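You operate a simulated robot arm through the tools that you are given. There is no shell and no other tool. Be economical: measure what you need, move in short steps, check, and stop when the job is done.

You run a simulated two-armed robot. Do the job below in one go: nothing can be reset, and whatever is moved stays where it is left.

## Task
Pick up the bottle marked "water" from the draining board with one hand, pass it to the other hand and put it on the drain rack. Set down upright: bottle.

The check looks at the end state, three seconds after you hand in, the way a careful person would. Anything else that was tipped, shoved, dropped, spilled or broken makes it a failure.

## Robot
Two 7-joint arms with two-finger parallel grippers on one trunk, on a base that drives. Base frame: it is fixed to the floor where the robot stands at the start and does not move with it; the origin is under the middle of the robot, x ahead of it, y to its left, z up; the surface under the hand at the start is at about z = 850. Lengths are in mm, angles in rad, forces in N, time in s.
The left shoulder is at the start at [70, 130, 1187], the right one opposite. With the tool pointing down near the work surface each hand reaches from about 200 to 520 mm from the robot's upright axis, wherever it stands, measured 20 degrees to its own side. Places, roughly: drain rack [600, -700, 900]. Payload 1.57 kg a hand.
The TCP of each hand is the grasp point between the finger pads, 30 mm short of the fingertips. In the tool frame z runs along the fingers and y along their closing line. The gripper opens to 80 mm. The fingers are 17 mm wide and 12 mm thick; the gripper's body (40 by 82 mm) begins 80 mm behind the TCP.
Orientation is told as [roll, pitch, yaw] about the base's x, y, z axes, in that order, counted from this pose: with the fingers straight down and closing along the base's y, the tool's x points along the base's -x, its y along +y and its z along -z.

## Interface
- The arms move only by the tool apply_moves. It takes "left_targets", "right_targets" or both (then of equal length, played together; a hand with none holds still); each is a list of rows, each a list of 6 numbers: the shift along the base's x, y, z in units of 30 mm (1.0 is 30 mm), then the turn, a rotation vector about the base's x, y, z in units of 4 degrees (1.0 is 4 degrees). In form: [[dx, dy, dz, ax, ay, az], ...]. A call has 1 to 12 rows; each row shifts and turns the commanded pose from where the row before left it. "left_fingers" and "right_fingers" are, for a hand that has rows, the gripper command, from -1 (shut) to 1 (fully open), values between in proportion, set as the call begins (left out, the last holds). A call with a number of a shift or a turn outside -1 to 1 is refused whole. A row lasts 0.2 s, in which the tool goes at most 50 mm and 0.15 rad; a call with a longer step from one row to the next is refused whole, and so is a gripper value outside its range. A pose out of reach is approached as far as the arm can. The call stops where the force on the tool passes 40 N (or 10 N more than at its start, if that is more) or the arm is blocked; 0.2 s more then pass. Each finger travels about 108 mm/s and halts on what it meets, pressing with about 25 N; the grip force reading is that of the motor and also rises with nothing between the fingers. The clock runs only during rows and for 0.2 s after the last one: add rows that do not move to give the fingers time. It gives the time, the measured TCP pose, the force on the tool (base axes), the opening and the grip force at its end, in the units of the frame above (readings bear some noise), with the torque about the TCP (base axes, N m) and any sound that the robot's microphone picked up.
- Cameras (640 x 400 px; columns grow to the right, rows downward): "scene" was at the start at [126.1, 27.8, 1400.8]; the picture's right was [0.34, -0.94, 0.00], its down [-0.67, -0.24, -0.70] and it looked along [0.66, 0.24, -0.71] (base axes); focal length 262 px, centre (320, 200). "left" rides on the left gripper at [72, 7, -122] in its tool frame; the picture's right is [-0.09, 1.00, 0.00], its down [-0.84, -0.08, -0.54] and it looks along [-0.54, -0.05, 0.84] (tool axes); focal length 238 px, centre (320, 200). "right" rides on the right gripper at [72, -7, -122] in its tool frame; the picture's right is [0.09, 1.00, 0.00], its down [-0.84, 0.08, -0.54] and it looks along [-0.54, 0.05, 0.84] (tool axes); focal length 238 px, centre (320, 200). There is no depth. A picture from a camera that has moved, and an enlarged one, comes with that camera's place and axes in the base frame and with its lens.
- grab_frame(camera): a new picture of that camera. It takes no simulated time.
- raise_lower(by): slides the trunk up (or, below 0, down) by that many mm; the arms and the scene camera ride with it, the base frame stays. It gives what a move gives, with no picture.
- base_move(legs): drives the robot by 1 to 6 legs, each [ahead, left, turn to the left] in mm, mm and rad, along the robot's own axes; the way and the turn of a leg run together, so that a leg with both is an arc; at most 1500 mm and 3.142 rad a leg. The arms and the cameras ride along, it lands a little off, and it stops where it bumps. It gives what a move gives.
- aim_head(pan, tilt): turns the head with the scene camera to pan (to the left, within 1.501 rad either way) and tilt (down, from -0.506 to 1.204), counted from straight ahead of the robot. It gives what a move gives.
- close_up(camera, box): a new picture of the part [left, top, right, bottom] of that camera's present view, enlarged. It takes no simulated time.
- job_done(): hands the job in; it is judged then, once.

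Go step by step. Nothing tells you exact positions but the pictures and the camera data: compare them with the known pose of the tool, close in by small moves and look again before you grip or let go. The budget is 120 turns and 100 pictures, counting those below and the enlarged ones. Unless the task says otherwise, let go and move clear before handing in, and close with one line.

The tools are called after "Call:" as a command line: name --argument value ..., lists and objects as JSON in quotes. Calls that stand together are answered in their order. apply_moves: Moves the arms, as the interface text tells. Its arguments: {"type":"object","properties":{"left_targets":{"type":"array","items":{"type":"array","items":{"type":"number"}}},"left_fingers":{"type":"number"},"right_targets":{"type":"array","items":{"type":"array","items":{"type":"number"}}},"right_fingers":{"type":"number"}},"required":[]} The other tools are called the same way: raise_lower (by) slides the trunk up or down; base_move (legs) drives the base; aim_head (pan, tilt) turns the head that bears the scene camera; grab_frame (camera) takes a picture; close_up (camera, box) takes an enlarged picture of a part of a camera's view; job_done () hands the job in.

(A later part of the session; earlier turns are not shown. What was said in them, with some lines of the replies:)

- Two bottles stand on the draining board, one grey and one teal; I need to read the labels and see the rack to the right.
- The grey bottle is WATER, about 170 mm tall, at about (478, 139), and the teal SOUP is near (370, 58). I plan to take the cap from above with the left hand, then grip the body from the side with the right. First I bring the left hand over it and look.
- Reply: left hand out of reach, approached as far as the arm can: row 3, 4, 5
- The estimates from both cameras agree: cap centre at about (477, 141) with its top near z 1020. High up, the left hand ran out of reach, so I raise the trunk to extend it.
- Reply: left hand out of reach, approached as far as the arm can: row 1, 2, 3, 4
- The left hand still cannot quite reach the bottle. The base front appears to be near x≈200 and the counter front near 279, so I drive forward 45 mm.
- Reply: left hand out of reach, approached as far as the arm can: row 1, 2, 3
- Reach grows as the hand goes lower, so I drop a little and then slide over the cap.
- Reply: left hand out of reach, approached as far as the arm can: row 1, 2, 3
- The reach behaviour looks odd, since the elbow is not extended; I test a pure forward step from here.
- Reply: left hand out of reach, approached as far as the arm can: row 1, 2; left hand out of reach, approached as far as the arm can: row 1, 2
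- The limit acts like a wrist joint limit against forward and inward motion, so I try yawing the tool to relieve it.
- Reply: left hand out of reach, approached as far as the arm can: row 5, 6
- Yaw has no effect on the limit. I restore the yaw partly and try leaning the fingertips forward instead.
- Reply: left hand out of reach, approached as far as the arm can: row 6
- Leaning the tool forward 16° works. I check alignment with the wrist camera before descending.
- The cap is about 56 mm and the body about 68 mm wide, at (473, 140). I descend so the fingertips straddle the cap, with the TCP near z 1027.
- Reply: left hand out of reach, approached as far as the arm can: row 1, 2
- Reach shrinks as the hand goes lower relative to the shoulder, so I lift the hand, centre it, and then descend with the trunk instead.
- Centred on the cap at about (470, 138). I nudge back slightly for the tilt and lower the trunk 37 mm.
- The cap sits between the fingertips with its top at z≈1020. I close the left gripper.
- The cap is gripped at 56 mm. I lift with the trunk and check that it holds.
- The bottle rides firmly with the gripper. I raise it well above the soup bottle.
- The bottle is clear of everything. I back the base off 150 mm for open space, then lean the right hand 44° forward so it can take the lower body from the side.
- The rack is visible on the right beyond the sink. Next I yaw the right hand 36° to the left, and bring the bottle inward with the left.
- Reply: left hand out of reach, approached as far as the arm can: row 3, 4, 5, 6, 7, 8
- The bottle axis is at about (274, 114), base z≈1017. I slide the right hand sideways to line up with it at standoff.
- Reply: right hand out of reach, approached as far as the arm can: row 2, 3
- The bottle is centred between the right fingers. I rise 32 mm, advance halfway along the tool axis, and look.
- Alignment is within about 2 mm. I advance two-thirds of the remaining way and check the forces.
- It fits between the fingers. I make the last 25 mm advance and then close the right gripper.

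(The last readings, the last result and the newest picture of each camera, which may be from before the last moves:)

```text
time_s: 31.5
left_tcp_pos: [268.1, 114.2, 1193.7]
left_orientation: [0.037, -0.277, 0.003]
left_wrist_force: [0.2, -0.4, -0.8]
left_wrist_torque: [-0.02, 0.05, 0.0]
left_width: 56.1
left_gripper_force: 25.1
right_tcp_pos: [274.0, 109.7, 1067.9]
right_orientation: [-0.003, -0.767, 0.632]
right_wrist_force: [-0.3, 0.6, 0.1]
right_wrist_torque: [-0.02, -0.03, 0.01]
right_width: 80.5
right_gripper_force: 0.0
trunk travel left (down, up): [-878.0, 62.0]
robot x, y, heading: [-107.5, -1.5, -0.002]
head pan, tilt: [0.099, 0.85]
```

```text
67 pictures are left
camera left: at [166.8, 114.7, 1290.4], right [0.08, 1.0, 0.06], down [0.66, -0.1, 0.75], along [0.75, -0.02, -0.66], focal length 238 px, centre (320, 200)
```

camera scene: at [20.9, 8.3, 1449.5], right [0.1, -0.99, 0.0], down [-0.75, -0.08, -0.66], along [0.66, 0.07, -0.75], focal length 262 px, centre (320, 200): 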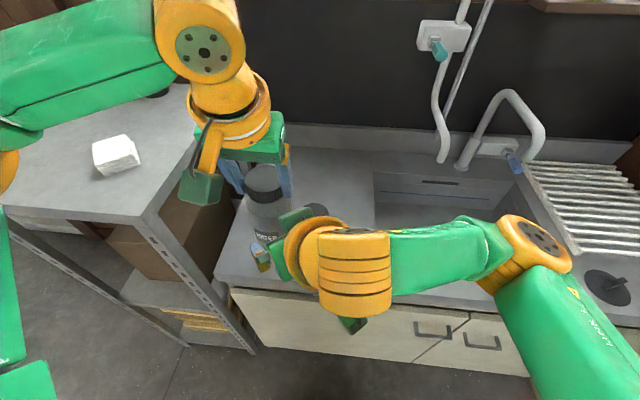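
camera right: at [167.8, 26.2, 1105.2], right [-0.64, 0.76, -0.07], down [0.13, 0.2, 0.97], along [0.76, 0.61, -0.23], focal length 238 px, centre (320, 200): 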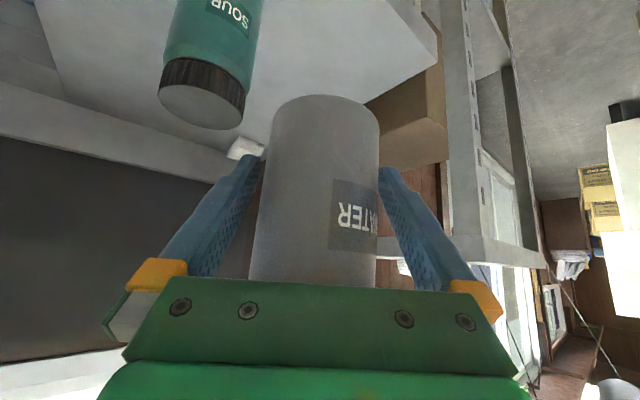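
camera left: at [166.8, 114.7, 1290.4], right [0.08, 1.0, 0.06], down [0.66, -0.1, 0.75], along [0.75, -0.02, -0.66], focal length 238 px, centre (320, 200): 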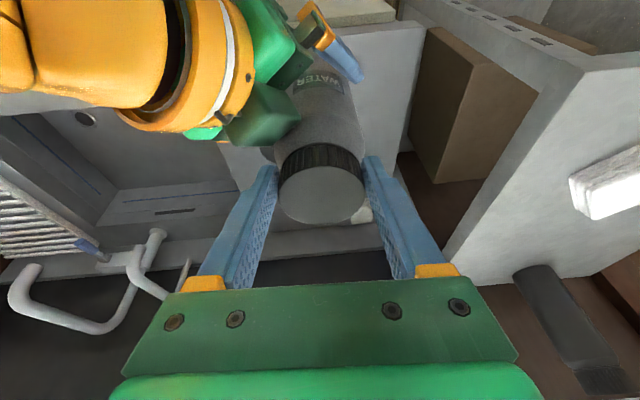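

The fingers straddle the body, so I close the right gripper.

Call:
apply_moves --right_targets '[[0, 0.03, 0, 0, 0, 0], [0, 0, 0, 0, 0, 0], [0, 0, 0, 0, 0, 0]]' --right_fingers -1

Call:
grab_frame --camera "right"

```text
time_s: 32.3
left_tcp_pos: [268.5, 113.8, 1193.0]
left_orientation: [0.037, -0.278, 0.005]
left_wrist_force: [0.4, 6.6, -3.9]
left_wrist_torque: [0.0, -0.29, 0.12]
left_width: 56.4
left_gripper_force: 24.6
right_tcp_pos: [274.0, 111.0, 1068.0]
right_orientation: [-0.004, -0.769, 0.632]
right_wrist_force: [-0.9, -7.5, 3.5]
right_wrist_torque: [0.81, 0.22, -0.08]
right_width: 71.1
right_gripper_force: 24.7
trunk travel left (down, up): [-878.0, 62.0]
robot x, y, heading: [-105.3, 2.1, 0.004]
head pan, tilt: [0.099, 0.85]
```

```text
66 pictures are left
camera right: at [167.7, 27.5, 1105.0], right [-0.64, 0.76, -0.07], down [0.14, 0.2, 0.97], along [0.76, 0.61, -0.23], focal length 238 px, centre (320, 200)
```

right: 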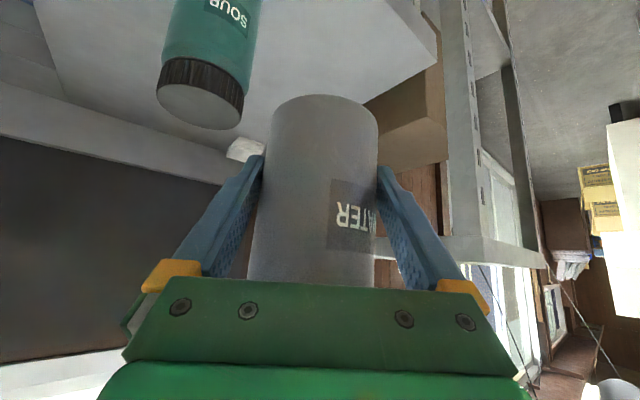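

The right hand has the body at 71 mm. I open the left hand and withdraw it upward along its own axis.

Call:
apply_moves --left_targets '[[0, 0, 0, 0, 0, 0], [0, 0, 0, 0, 0, 0], [-0.15, 0, 0.5, 0, 0, 0], [-0.25, 0, 0.9, 0, 0, 0], [0, 0, 1, 0, 0, 0], [0, 0.3, 1, 0, 0, 0]]' --left_fingers 1

Call:
grab_frame --camera "scene"

Call:
grab_frame --camera "right"

```text
time_s: 33.7
left_tcp_pos: [248.4, 150.1, 1289.1]
left_orientation: [0.034, -0.278, 0.003]
left_wrist_force: [0.9, -0.1, -0.2]
left_wrist_torque: [0.02, -0.02, 0.0]
left_width: 79.8
left_gripper_force: 0.0
left hand out of reach, approached as far as the arm can: row 3, 4, 5, 6
right_tcp_pos: [272.9, 112.4, 1067.1]
right_orientation: [-0.005, -0.77, 0.636]
right_wrist_force: [0.4, 0.0, -0.6]
right_wrist_torque: [-0.01, -0.01, -0.03]
right_width: 71.1
right_gripper_force: 25.3
trunk travel left (down, up): [-878.0, 62.0]
robot x, y, heading: [-106.4, 0.4, 0.004]
head pan, tilt: [0.099, 0.85]
```

```text
65 pictures are left
camera scene: at [20.2, 8.6, 1449.6], right [0.1, -0.99, 0.0], down [-0.75, -0.08, -0.66], along [0.66, 0.07, -0.75], focal length 262 px, centre (320, 200)
```

scene: 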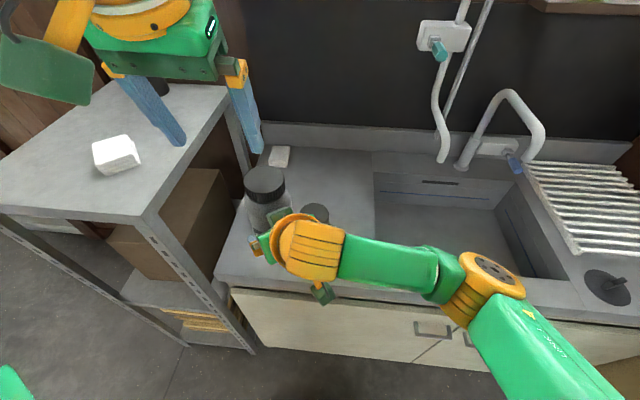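

```text
64 pictures are left
camera right: at [167.0, 27.8, 1105.1], right [-0.64, 0.76, -0.07], down [0.13, 0.2, 0.97], along [0.76, 0.61, -0.23], focal length 238 px, centre (320, 200)
```

right: 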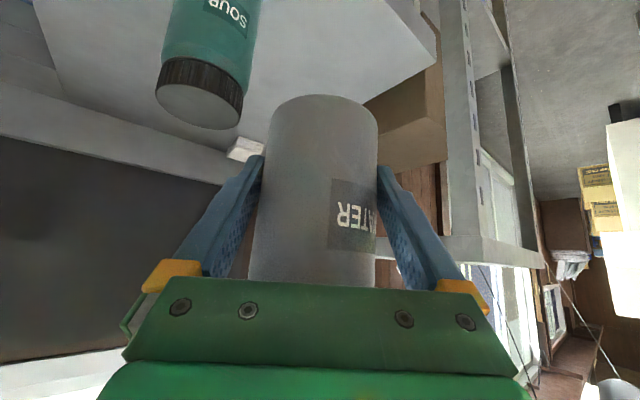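

The hand-over is done and the bottle is upright in the right hand. I raise it and swing it to the robot's right, yawing the hand back to straight ahead, then look at the rack.

Call:
apply_moves --right_targets '[[0, 0, 1, 0, 0, 0], [0, 0, 1, 0, 0, 0], [0, -0.9, 0, 0, 0, -1], [0, -0.9, 0, 0, 0, -1], [0, -0.9, 0, 0, 0, -1], [0, -0.9, 0, 0, 0, -1], [0, -0.9, 0, 0, 0, -1], [0, -0.9, 0, 0, 0, -1], [0, -0.9, 0, 0, 0, -1], [0, -0.9, 0, 0, 0, -1], [0, -0.9, 0, 0, 0, -1], [0, 0, 0, 0, 0, 0]]'

Call:
aim_head --pan -0.55 --tilt 0.6

Call:
grab_frame --camera "scene"

Call:
grab_frame --camera "right"

```text
time_s: 36.3
left_tcp_pos: [249.4, 149.6, 1288.4]
left_orientation: [0.035, -0.278, 0.004]
left_wrist_force: [0.1, 0.4, -0.8]
left_wrist_torque: [0.02, 0.0, 0.01]
left_width: 80.1
left_gripper_force: 0.1
right_tcp_pos: [273.3, -130.5, 1130.1]
right_orientation: [-0.003, -0.767, 0.006]
right_wrist_force: [0.7, -0.4, -0.7]
right_wrist_torque: [0.0, 0.04, 0.0]
right_width: 70.6
right_gripper_force: 25.3
trunk travel left (down, up): [-878.0, 62.0]
robot x, y, heading: [-108.2, -0.3, 0.003]
head pan, tilt: [0.099, 0.85]
```

```text
time_s: 37.3
left_tcp_pos: [249.9, 148.9, 1287.6]
left_orientation: [0.037, -0.279, 0.004]
left_wrist_force: [-0.6, 0.0, 0.2]
left_wrist_torque: [0.03, -0.01, 0.04]
left_width: 80.3
left_gripper_force: 0.1
right_tcp_pos: [273.5, -130.0, 1129.9]
right_orientation: [-0.004, -0.768, 0.006]
right_wrist_force: [0.7, -0.2, -0.1]
right_wrist_torque: [-0.02, -0.02, 0.01]
right_width: 70.9
right_gripper_force: 25.3
trunk travel left (down, up): [-878.0, 62.0]
robot x, y, heading: [-106.6, -0.8, 0.004]
head pan, tilt: [-0.55, 0.6]
```

```text
63 pictures are left
camera scene: at [18.8, -45.9, 1470.4], right [-0.52, -0.86, 0.0], down [-0.48, 0.29, -0.82], along [0.71, -0.43, -0.57], focal length 262 px, centre (320, 200)
```

scene: 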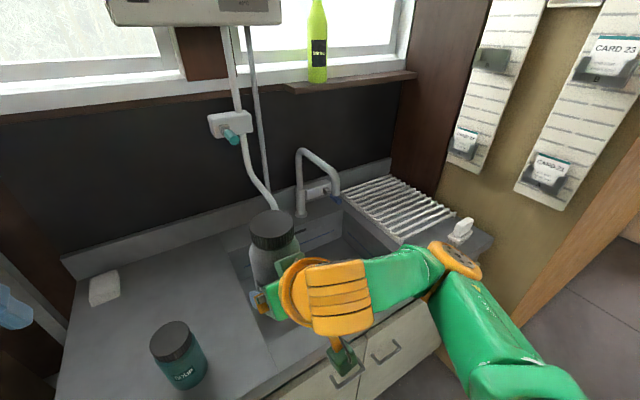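

```text
62 pictures are left
camera right: at [137.1, -136.1, 1166.3], right [-0.07, 1.0, -0.07], down [0.23, 0.08, 0.97], along [0.97, 0.05, -0.23], focal length 238 px, centre (320, 200)
```

right: 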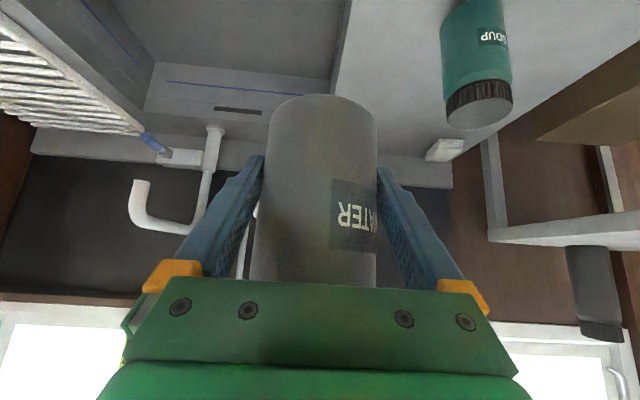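

The rack spans roughly x 410–720, y −860 to −575 at z≈900 and looks empty; a partition stands just beyond it at y≈−870. I drive right 320 mm first and look again.

Call:
base_move --legs '[[0, -320, 0]]'

Call:
grab_frame --camera "scene"

Call:
grab_frame --camera "right"

```text
time_s: 39.4
left_tcp_pos: [249.6, -164.5, 1287.2]
left_orientation: [0.031, -0.279, 0.009]
left_wrist_force: [0.3, 0.2, 0.3]
left_wrist_torque: [-0.01, -0.02, 0.0]
left_width: 79.8
left_gripper_force: 0.0
right_tcp_pos: [276.4, -444.6, 1129.3]
right_orientation: [-0.007, -0.768, 0.015]
right_wrist_force: [-0.5, 0.4, -0.8]
right_wrist_torque: [0.01, 0.03, 0.0]
right_width: 70.9
right_gripper_force: 25.5
trunk travel left (down, up): [-878.0, 62.0]
robot x, y, heading: [-106.1, -319.0, 0.004]
head pan, tilt: [-0.55, 0.6]
```

```text
61 pictures are left
camera scene: at [21.2, -360.6, 1470.5], right [-0.51, -0.86, 0.0], down [-0.48, 0.29, -0.83], along [0.71, -0.43, -0.56], focal length 262 px, centre (320, 200)
```

scene: 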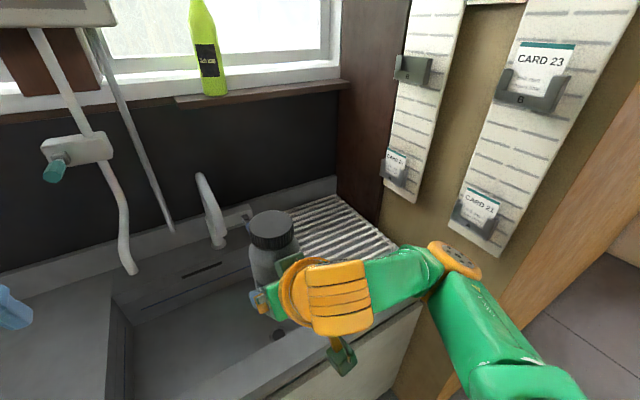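

```text
60 pictures are left
camera right: at [139.9, -450.8, 1166.6], right [-0.07, 0.99, -0.07], down [0.23, 0.08, 0.97], along [0.97, 0.06, -0.23], focal length 238 px, centre (320, 200)
```

right: 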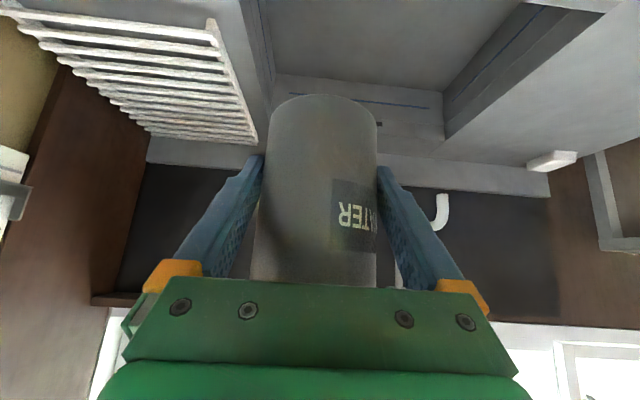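

The rack's left rail is at y≈−583 and its front bar at x≈390. The right elbow is close to the card holders on the partition, so I extend the right arm forward here first, which should bring the elbow in.

Call:
apply_moves --right_targets '[[0.8, -0.2, 0, 0, 0, 0], [0.8, -0.2, 0, 0, 0, 0], [0.8, -0.2, 0, 0, 0, 0], [0.8, -0.2, 0, 0, 0, 0], [0.8, -0.2, 0, 0, 0, 0], [0, 0, 0, 0, 0, 0]]'

Call:
grab_frame --camera "scene"

```text
time_s: 40.8
left_tcp_pos: [252.4, -166.2, 1288.5]
left_orientation: [0.039, -0.278, 0.009]
left_wrist_force: [0.1, -0.1, -0.2]
left_wrist_torque: [-0.02, 0.02, 0.0]
left_width: 80.0
left_gripper_force: 0.2
right_tcp_pos: [396.6, -477.9, 1129.7]
right_orientation: [-0.003, -0.768, 0.009]
right_wrist_force: [0.1, 0.3, -0.6]
right_wrist_torque: [0.0, 0.0, 0.0]
right_width: 70.5
right_gripper_force: 24.6
trunk travel left (down, up): [-878.0, 62.0]
robot x, y, heading: [-102.9, -320.7, 0.01]
head pan, tilt: [-0.55, 0.6]
```

```text
59 pictures are left
camera scene: at [21.2, -363.7, 1470.4], right [-0.51, -0.86, 0.0], down [-0.48, 0.29, -0.82], along [0.71, -0.42, -0.57], focal length 262 px, centre (320, 200)
```

scene: 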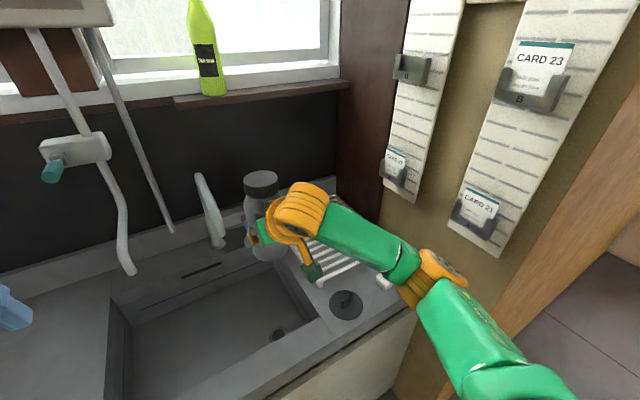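

The arm extended cleanly. I turn the robot about 20° to the right, swinging the bottle toward the rack's front, and look.

Call:
base_move --legs '[[0, 0, -0.35]]'

Call:
raise_lower --by -100

Call:
aim_head --pan -0.4 --tilt 0.6

Call:
grab_frame --camera "scene"

Call:
grab_frame --camera "right"

```text
time_s: 42.3
left_tcp_pos: [281.2, -297.8, 1287.6]
left_orientation: [0.034, -0.28, -0.339]
left_wrist_force: [0.0, -0.3, -0.1]
left_wrist_torque: [-0.02, 0.0, 0.0]
left_width: 80.0
left_gripper_force: 0.1
right_tcp_pos: [313.4, -638.2, 1129.0]
right_orientation: [-0.005, -0.767, -0.336]
right_wrist_force: [-0.1, 0.0, -1.7]
right_wrist_torque: [0.01, 0.02, 0.0]
right_width: 70.6
right_gripper_force: 25.0
trunk travel left (down, up): [-878.0, 62.0]
robot x, y, heading: [-104.4, -319.1, -0.334]
head pan, tilt: [-0.55, 0.6]
```

```text
time_s: 43.6
left_tcp_pos: [282.1, -297.9, 1189.0]
left_orientation: [0.036, -0.28, -0.338]
left_wrist_force: [0.4, -1.2, -0.6]
left_wrist_torque: [-0.01, -0.01, -0.01]
left_width: 79.9
left_gripper_force: 0.0
right_tcp_pos: [312.0, -639.3, 1029.3]
right_orientation: [-0.005, -0.768, -0.337]
right_wrist_force: [0.3, -0.7, -0.4]
right_wrist_torque: [0.0, -0.01, -0.01]
right_width: 70.5
right_gripper_force: 25.0
trunk travel left (down, up): [-778.0, 162.0]
robot x, y, heading: [-104.3, -317.6, -0.338]
head pan, tilt: [-0.55, 0.6]
```

```text
time_s: 44.3
left_tcp_pos: [280.9, -297.6, 1188.4]
left_orientation: [0.037, -0.278, -0.339]
left_wrist_force: [-0.2, -1.0, 0.3]
left_wrist_torque: [-0.02, -0.01, -0.01]
left_width: 80.2
left_gripper_force: 0.2
right_tcp_pos: [311.8, -637.9, 1029.3]
right_orientation: [-0.004, -0.766, -0.337]
right_wrist_force: [-0.1, -0.7, -0.7]
right_wrist_torque: [-0.01, 0.04, -0.01]
right_width: 70.7
right_gripper_force: 25.3
trunk travel left (down, up): [-778.0, 162.0]
robot x, y, heading: [-106.3, -317.0, -0.335]
head pan, tilt: [-0.4, 0.6]
```

```text
58 pictures are left
camera scene: at [8.0, -395.0, 1370.4], right [-0.67, -0.74, 0.0], down [-0.42, 0.38, -0.82], along [0.61, -0.56, -0.57], focal length 262 px, centre (320, 200)
```

scene: 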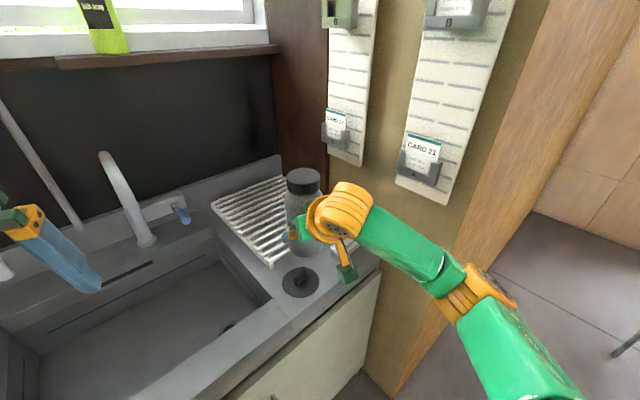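

```text
57 pictures are left
camera right: at [181.2, -597.8, 1066.8], right [0.27, 0.96, -0.07], down [0.24, 0.0, 0.97], along [0.93, -0.28, -0.23], focal length 238 px, centre (320, 200)
```

right: 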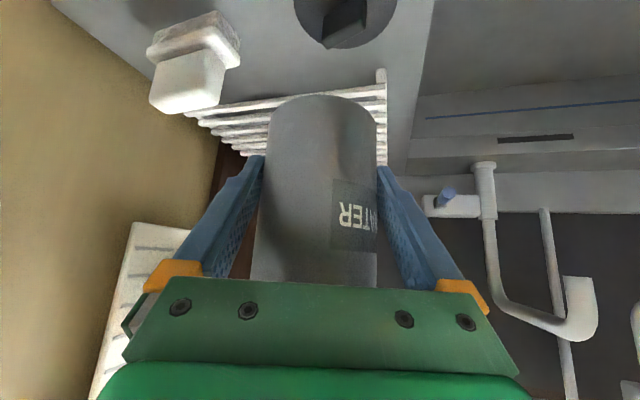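

The rack surface now looks closer to z≈860, with its front-left corner near (423, −608). I drive diagonally forward to bring the bottle over its front half while keeping the elbow away from the partition.

Call:
base_move --legs '[[100, 20, 0]]'

Call:
grab_frame --camera "scene"

```text
time_s: 45.5
left_tcp_pos: [380.7, -312.0, 1188.1]
left_orientation: [0.036, -0.282, -0.339]
left_wrist_force: [-0.8, 0.9, 0.2]
left_wrist_torque: [0.0, -0.03, 0.02]
left_width: 80.2
left_gripper_force: 0.0
right_tcp_pos: [410.7, -652.6, 1030.8]
right_orientation: [-0.003, -0.77, -0.338]
right_wrist_force: [-0.2, 0.0, -1.3]
right_wrist_torque: [0.02, -0.02, 0.01]
right_width: 70.5
right_gripper_force: 24.5
trunk travel left (down, up): [-778.0, 162.0]
robot x, y, heading: [-2.9, -332.5, -0.341]
head pan, tilt: [-0.4, 0.6]
```

```text
56 pictures are left
camera scene: at [106.1, -409.1, 1370.8], right [-0.67, -0.74, 0.0], down [-0.42, 0.38, -0.83], along [0.61, -0.56, -0.56], focal length 262 px, centre (320, 200)
```

scene: 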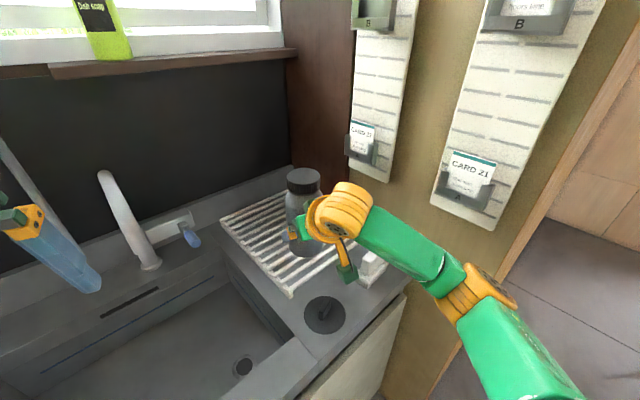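

The geometry puts the rack top at z≈865. I drive 45 mm further.

Call:
base_move --legs '[[42, 12, 0]]'

Call:
apply_moves --right_targets '[[0.6, -0.25, -0.4, 0, 0, 0], [0.6, -0.25, -0.4, 0, 0, 0], [0, 0, 0, 0, 0, 0]]'

Call:
grab_frame --camera "scene"

Call:
grab_frame --camera "right"

```text
time_s: 46.4
left_tcp_pos: [419.7, -314.4, 1190.0]
left_orientation: [0.039, -0.285, -0.34]
left_wrist_force: [-0.2, -0.5, 0.4]
left_wrist_torque: [-0.01, -0.07, 0.06]
left_width: 80.0
left_gripper_force: 0.1
right_tcp_pos: [451.6, -656.5, 1031.1]
right_orientation: [-0.001, -0.774, -0.338]
right_wrist_force: [-0.5, -0.2, -0.8]
right_wrist_torque: [0.02, -0.02, -0.01]
right_width: 70.6
right_gripper_force: 24.5
trunk travel left (down, up): [-778.0, 162.0]
robot x, y, heading: [37.2, -338.1, -0.335]
head pan, tilt: [-0.4, 0.6]
```

```text
time_s: 47.2
left_tcp_pos: [428.5, -316.3, 1187.7]
left_orientation: [0.036, -0.279, -0.34]
left_wrist_force: [-0.4, -0.6, -0.6]
left_wrist_torque: [0.02, 0.01, -0.01]
left_width: 80.1
left_gripper_force: 0.1
right_tcp_pos: [493.1, -669.6, 1005.8]
right_orientation: [-0.005, -0.767, -0.336]
right_wrist_force: [0.0, -0.1, -1.9]
right_wrist_torque: [0.01, -0.01, 0.02]
right_width: 70.4
right_gripper_force: 24.8
trunk travel left (down, up): [-778.0, 162.0]
robot x, y, heading: [38.3, -336.6, -0.331]
head pan, tilt: [-0.4, 0.6]
```

```text
55 pictures are left
camera scene: at [153.3, -412.6, 1370.4], right [-0.67, -0.74, 0.0], down [-0.42, 0.38, -0.82], along [0.61, -0.56, -0.57], focal length 262 px, centre (320, 200)
```

scene: 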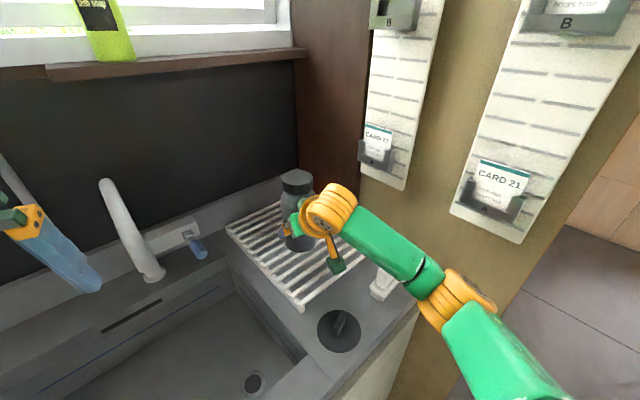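

```text
54 pictures are left
camera right: at [362.0, -629.8, 1043.3], right [0.27, 0.96, -0.07], down [0.24, 0.0, 0.97], along [0.93, -0.28, -0.23], focal length 238 px, centre (320, 200)
```

right: 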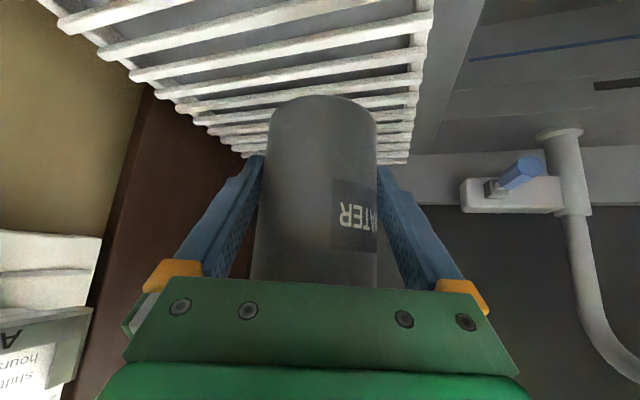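

The bottle is over the rack with good margin to all sides. I lower the trunk 65 mm and view the remaining gap.

Call:
raise_lower --by -65

Call:
grab_frame --camera "scene"

Call:
grab_frame --camera "right"

```text
time_s: 48.2
left_tcp_pos: [425.4, -316.0, 1122.5]
left_orientation: [0.036, -0.279, -0.34]
left_wrist_force: [-0.3, 0.0, 0.6]
left_wrist_torque: [-0.02, -0.01, -0.02]
left_width: 80.0
left_gripper_force: 0.0
right_tcp_pos: [491.8, -670.1, 941.1]
right_orientation: [-0.003, -0.768, -0.337]
right_wrist_force: [-0.2, -0.2, -1.6]
right_wrist_torque: [-0.01, 0.01, -0.01]
right_width: 70.5
right_gripper_force: 25.3
trunk travel left (down, up): [-713.0, 227.0]
robot x, y, heading: [38.4, -336.4, -0.34]
head pan, tilt: [-0.4, 0.6]
```

```text
53 pictures are left
camera scene: at [152.8, -412.6, 1305.4], right [-0.67, -0.74, 0.0], down [-0.42, 0.38, -0.82], along [0.61, -0.56, -0.57], focal length 262 px, centre (320, 200)
```

scene: 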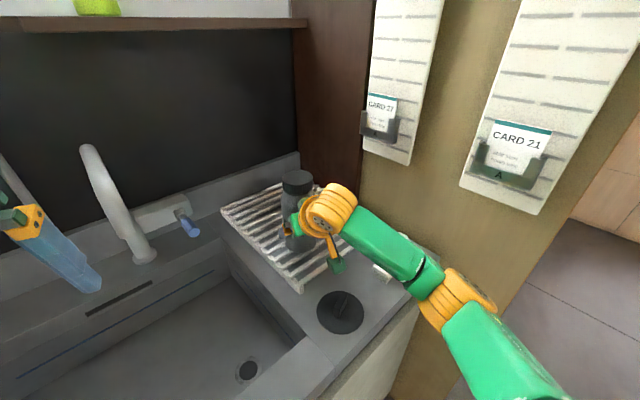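

```text
52 pictures are left
camera right: at [361.5, -629.8, 978.6], right [0.27, 0.96, -0.07], down [0.24, 0.0, 0.97], along [0.93, -0.28, -0.23], focal length 238 px, centre (320, 200)
```

right: 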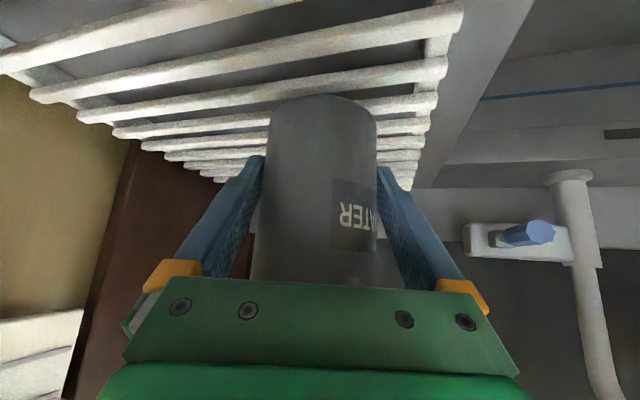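

The gap is roughly 25 mm by estimate. I lower in small arm steps and watch the vertical force.

Call:
apply_moves --right_targets '[[0, 0, -0.2, 0, 0, 0], [0, 0, -0.2, 0, 0, 0], [0, 0, 0, 0, 0, 0]]'

Call:
grab_frame --camera "right"

```text
time_s: 49.0
left_tcp_pos: [425.4, -315.6, 1123.8]
left_orientation: [0.035, -0.282, -0.34]
left_wrist_force: [0.0, 0.6, 0.4]
left_wrist_torque: [0.0, -0.02, 0.03]
left_width: 80.2
left_gripper_force: 0.1
right_tcp_pos: [492.2, -670.2, 930.3]
right_orientation: [-0.004, -0.773, -0.339]
right_wrist_force: [2.1, -1.7, 7.7]
right_wrist_torque: [0.04, 0.05, 0.02]
right_width: 70.7
right_gripper_force: 25.0
trunk travel left (down, up): [-713.0, 227.0]
robot x, y, heading: [40.2, -333.2, -0.338]
head pan, tilt: [-0.4, 0.6]
```

```text
51 pictures are left
camera right: at [361.1, -629.7, 967.6], right [0.27, 0.96, -0.07], down [0.24, 0.0, 0.97], along [0.93, -0.28, -0.23], focal length 238 px, centre (320, 200)
```

right: 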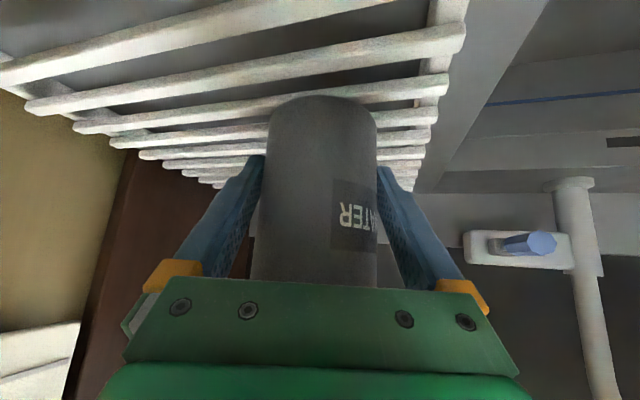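

Contact: about 8 N upward at TCP z 930, so the bottle stands on the bars. I press 2 mm more to seat it, then open the right hand.

Call:
apply_moves --right_targets '[[0, 0, -0.05, 0, 0, 0], [0, 0, 0, 0, 0, 0]]'

Call:
apply_moves --right_targets '[[0, 0, 0, 0, 0, 0], [0, 0, 0, 0, 0, 0], [0, 0, 0, 0, 0, 0]]' --right_fingers 1

Call:
grab_frame --camera "right"

Call:
close_up --camera "scene" --box '[220, 140, 400, 300]'

```text
time_s: 49.6
left_tcp_pos: [424.1, -314.3, 1124.2]
left_orientation: [0.035, -0.281, -0.34]
left_wrist_force: [1.0, 0.3, 0.1]
left_wrist_torque: [-0.03, 0.01, 0.02]
left_width: 79.9
left_gripper_force: 0.0
right_tcp_pos: [491.9, -669.6, 932.0]
right_orientation: [-0.003, -0.773, -0.338]
right_wrist_force: [5.1, -5.4, 19.2]
right_wrist_torque: [0.01, 0.05, -0.03]
right_width: 70.4
right_gripper_force: 25.1
trunk travel left (down, up): [-713.0, 227.0]
robot x, y, heading: [39.8, -336.1, -0.34]
head pan, tilt: [-0.4, 0.6]
```

```text
time_s: 50.4
left_tcp_pos: [426.0, -315.9, 1123.3]
left_orientation: [0.038, -0.28, -0.34]
left_wrist_force: [-0.4, -0.1, 0.3]
left_wrist_torque: [-0.02, 0.01, -0.01]
left_width: 80.0
left_gripper_force: 0.0
right_tcp_pos: [493.3, -670.8, 927.0]
right_orientation: [-0.004, -0.765, -0.338]
right_wrist_force: [0.5, 0.2, -0.3]
right_wrist_torque: [0.0, 0.01, -0.02]
right_width: 79.9
right_gripper_force: 0.1
trunk travel left (down, up): [-713.0, 227.0]
robot x, y, heading: [42.7, -335.4, -0.34]
head pan, tilt: [-0.4, 0.6]
```

```text
50 pictures are left
camera right: at [362.4, -630.0, 965.0], right [0.27, 0.96, -0.07], down [0.24, 0.0, 0.97], along [0.93, -0.28, -0.23], focal length 238 px, centre (320, 200)
```

right: 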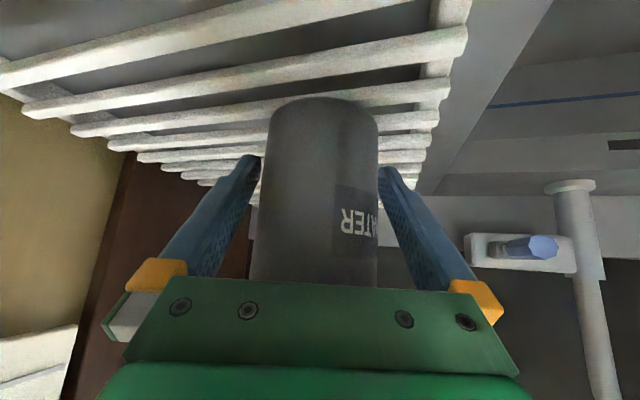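

```text
2.50 times, centred on (310, 220) of scene
camera zoom: at [153.0, -412.6, 1305.4], right [-0.67, -0.74, 0.0], down [-0.42, 0.38, -0.82], along [0.61, -0.56, -0.57], focal length 655 px, centre (345, 150)
```

zoom: 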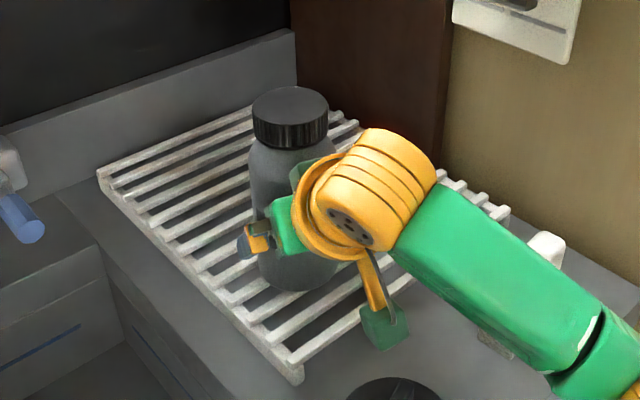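

The bottle stands upright, free between the open fingers. I withdraw straight back along the tool axis.

Call:
apply_moves --right_targets '[[-0.33, 0.115, 0.36, 0, 0, 0], [-0.33, 0.115, 0.36, 0, 0, 0], [-0.44, 0.154, 0.48, 0, 0, 0], [-0.6, 0.21, 0.66, 0, 0, 0], [-0.6, 0.21, 0.66, 0, 0, 0], [-0.6, 0.21, 0.66, 0, 0, 0], [0, 0, 0, 0, 0, 0]]'

Call:
grab_frame --camera "right"

Call:
grab_frame --camera "scene"

```text
time_s: 52.0
left_tcp_pos: [426.8, -316.0, 1123.1]
left_orientation: [0.037, -0.279, -0.34]
left_wrist_force: [0.3, 1.0, -0.1]
left_wrist_torque: [0.0, 0.01, 0.0]
left_width: 80.2
left_gripper_force: 0.1
right_tcp_pos: [406.4, -638.4, 1023.4]
right_orientation: [-0.003, -0.767, -0.337]
right_wrist_force: [-0.1, -0.4, 0.3]
right_wrist_torque: [0.01, 0.03, 0.03]
right_width: 80.1
right_gripper_force: 0.0
trunk travel left (down, up): [-713.0, 227.0]
robot x, y, heading: [35.7, -333.8, -0.34]
head pan, tilt: [-0.4, 0.6]
```

```text
48 pictures are left
camera right: at [275.4, -597.8, 1060.6], right [0.27, 0.96, -0.07], down [0.24, 0.0, 0.97], along [0.93, -0.28, -0.23], focal length 238 px, centre (320, 200)
```

right: 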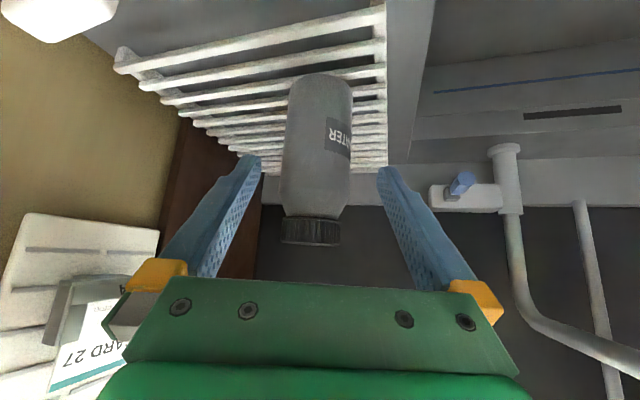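

```text
47 pictures are left
camera scene: at [153.0, -412.5, 1305.4], right [-0.67, -0.74, 0.0], down [-0.42, 0.38, -0.82], along [0.61, -0.56, -0.57], focal length 262 px, centre (320, 200)
```

scene: 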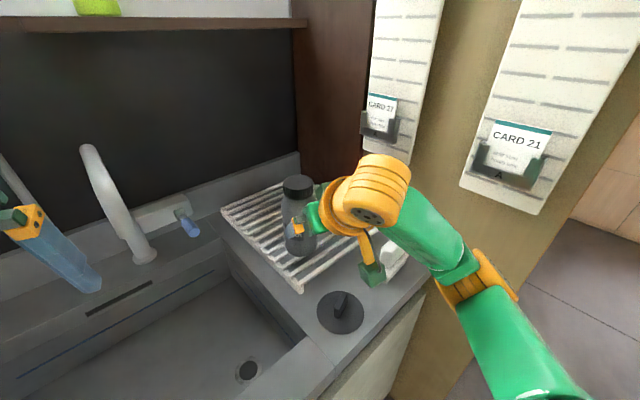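

The bottle stands alone and upright on the rack, and the hand is clear. I back the base away and take a final look.

Call:
base_move --legs '[[-130, 0, 0]]'

Call:
grab_frame --camera "scene"

Call:
grab_frame --camera "left"

Call:
aim_head --pan 0.6 --tilt 0.6

Call:
grab_frame --camera "scene"

```text
time_s: 53.3
left_tcp_pos: [304.5, -272.7, 1123.0]
left_orientation: [0.035, -0.278, -0.335]
left_wrist_force: [0.0, -0.5, 0.1]
left_wrist_torque: [-0.03, 0.03, -0.01]
left_width: 79.9
left_gripper_force: 0.1
right_tcp_pos: [285.8, -594.6, 1022.2]
right_orientation: [-0.003, -0.768, -0.335]
right_wrist_force: [0.3, -0.3, -0.3]
right_wrist_torque: [-0.03, -0.01, -0.01]
right_width: 79.8
right_gripper_force: 0.0
trunk travel left (down, up): [-713.0, 227.0]
robot x, y, heading: [-80.9, -290.1, -0.336]
head pan, tilt: [-0.4, 0.6]
```

```text
46 pictures are left
camera scene: at [32.3, -369.8, 1305.1], right [-0.67, -0.74, 0.0], down [-0.42, 0.38, -0.82], along [0.61, -0.55, -0.57], focal length 262 px, centre (320, 200)
```

scene: 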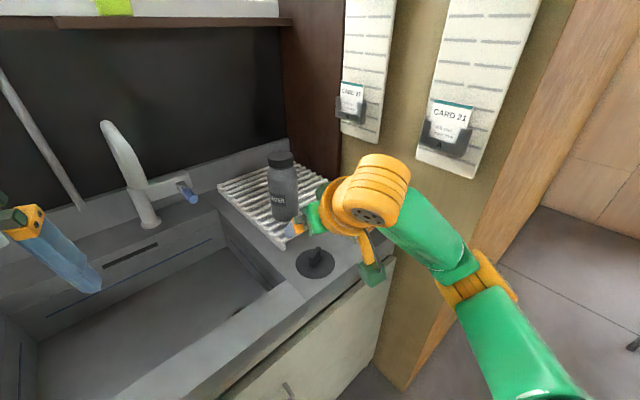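

```text
45 pictures are left
camera left: at [210.8, -237.4, 1219.5], right [0.4, 0.91, 0.06], down [0.59, -0.31, 0.75], along [0.7, -0.27, -0.66], focal length 238 px, centre (320, 200)
```

left: 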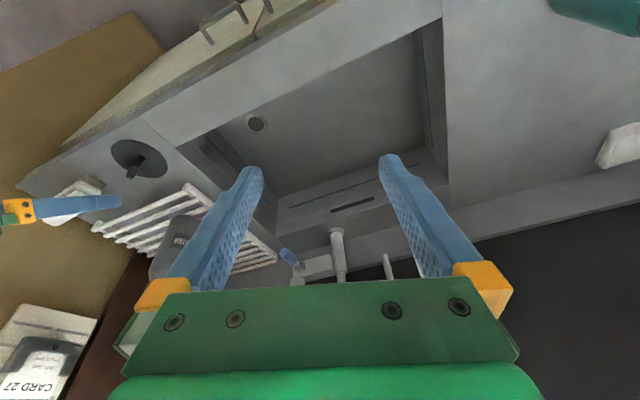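

```text
time_s: 54.6
left_tcp_pos: [304.3, -272.3, 1122.6]
left_orientation: [0.037, -0.28, -0.336]
left_wrist_force: [-0.6, 0.0, -0.4]
left_wrist_torque: [0.03, 0.0, 0.02]
left_width: 80.2
left_gripper_force: 0.0
right_tcp_pos: [284.6, -594.2, 1023.4]
right_orientation: [-0.002, -0.769, -0.336]
right_wrist_force: [-0.1, 0.2, 0.0]
right_wrist_torque: [-0.01, 0.02, 0.01]
right_width: 80.0
right_gripper_force: 0.1
trunk travel left (down, up): [-713.0, 227.0]
robot x, y, heading: [-80.0, -289.9, -0.337]
head pan, tilt: [0.6, 0.6]
```

```text
44 pictures are left
camera scene: at [49.9, -286.7, 1305.4], right [0.26, -0.97, 0.0], down [-0.55, -0.15, -0.83], along [0.8, 0.21, -0.56], focal length 262 px, centre (320, 200)
```

scene: 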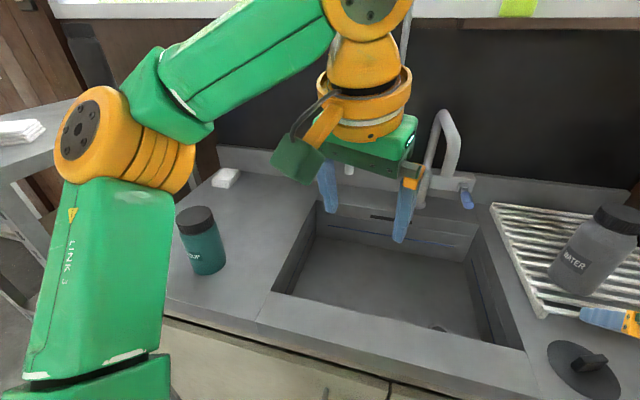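

The water bottle stands upright on the rack: its lean in the last picture is only perspective. The soup bottle, sponge and everything else are where they were, and both hands are clear, so I hand in.

Call:
job_done

```text
The job is handed in.
```

The water bottle was picked up with the left hand, passed to the right, and set down upright on the drain rack, with nothing else disturbed in the final pictures.
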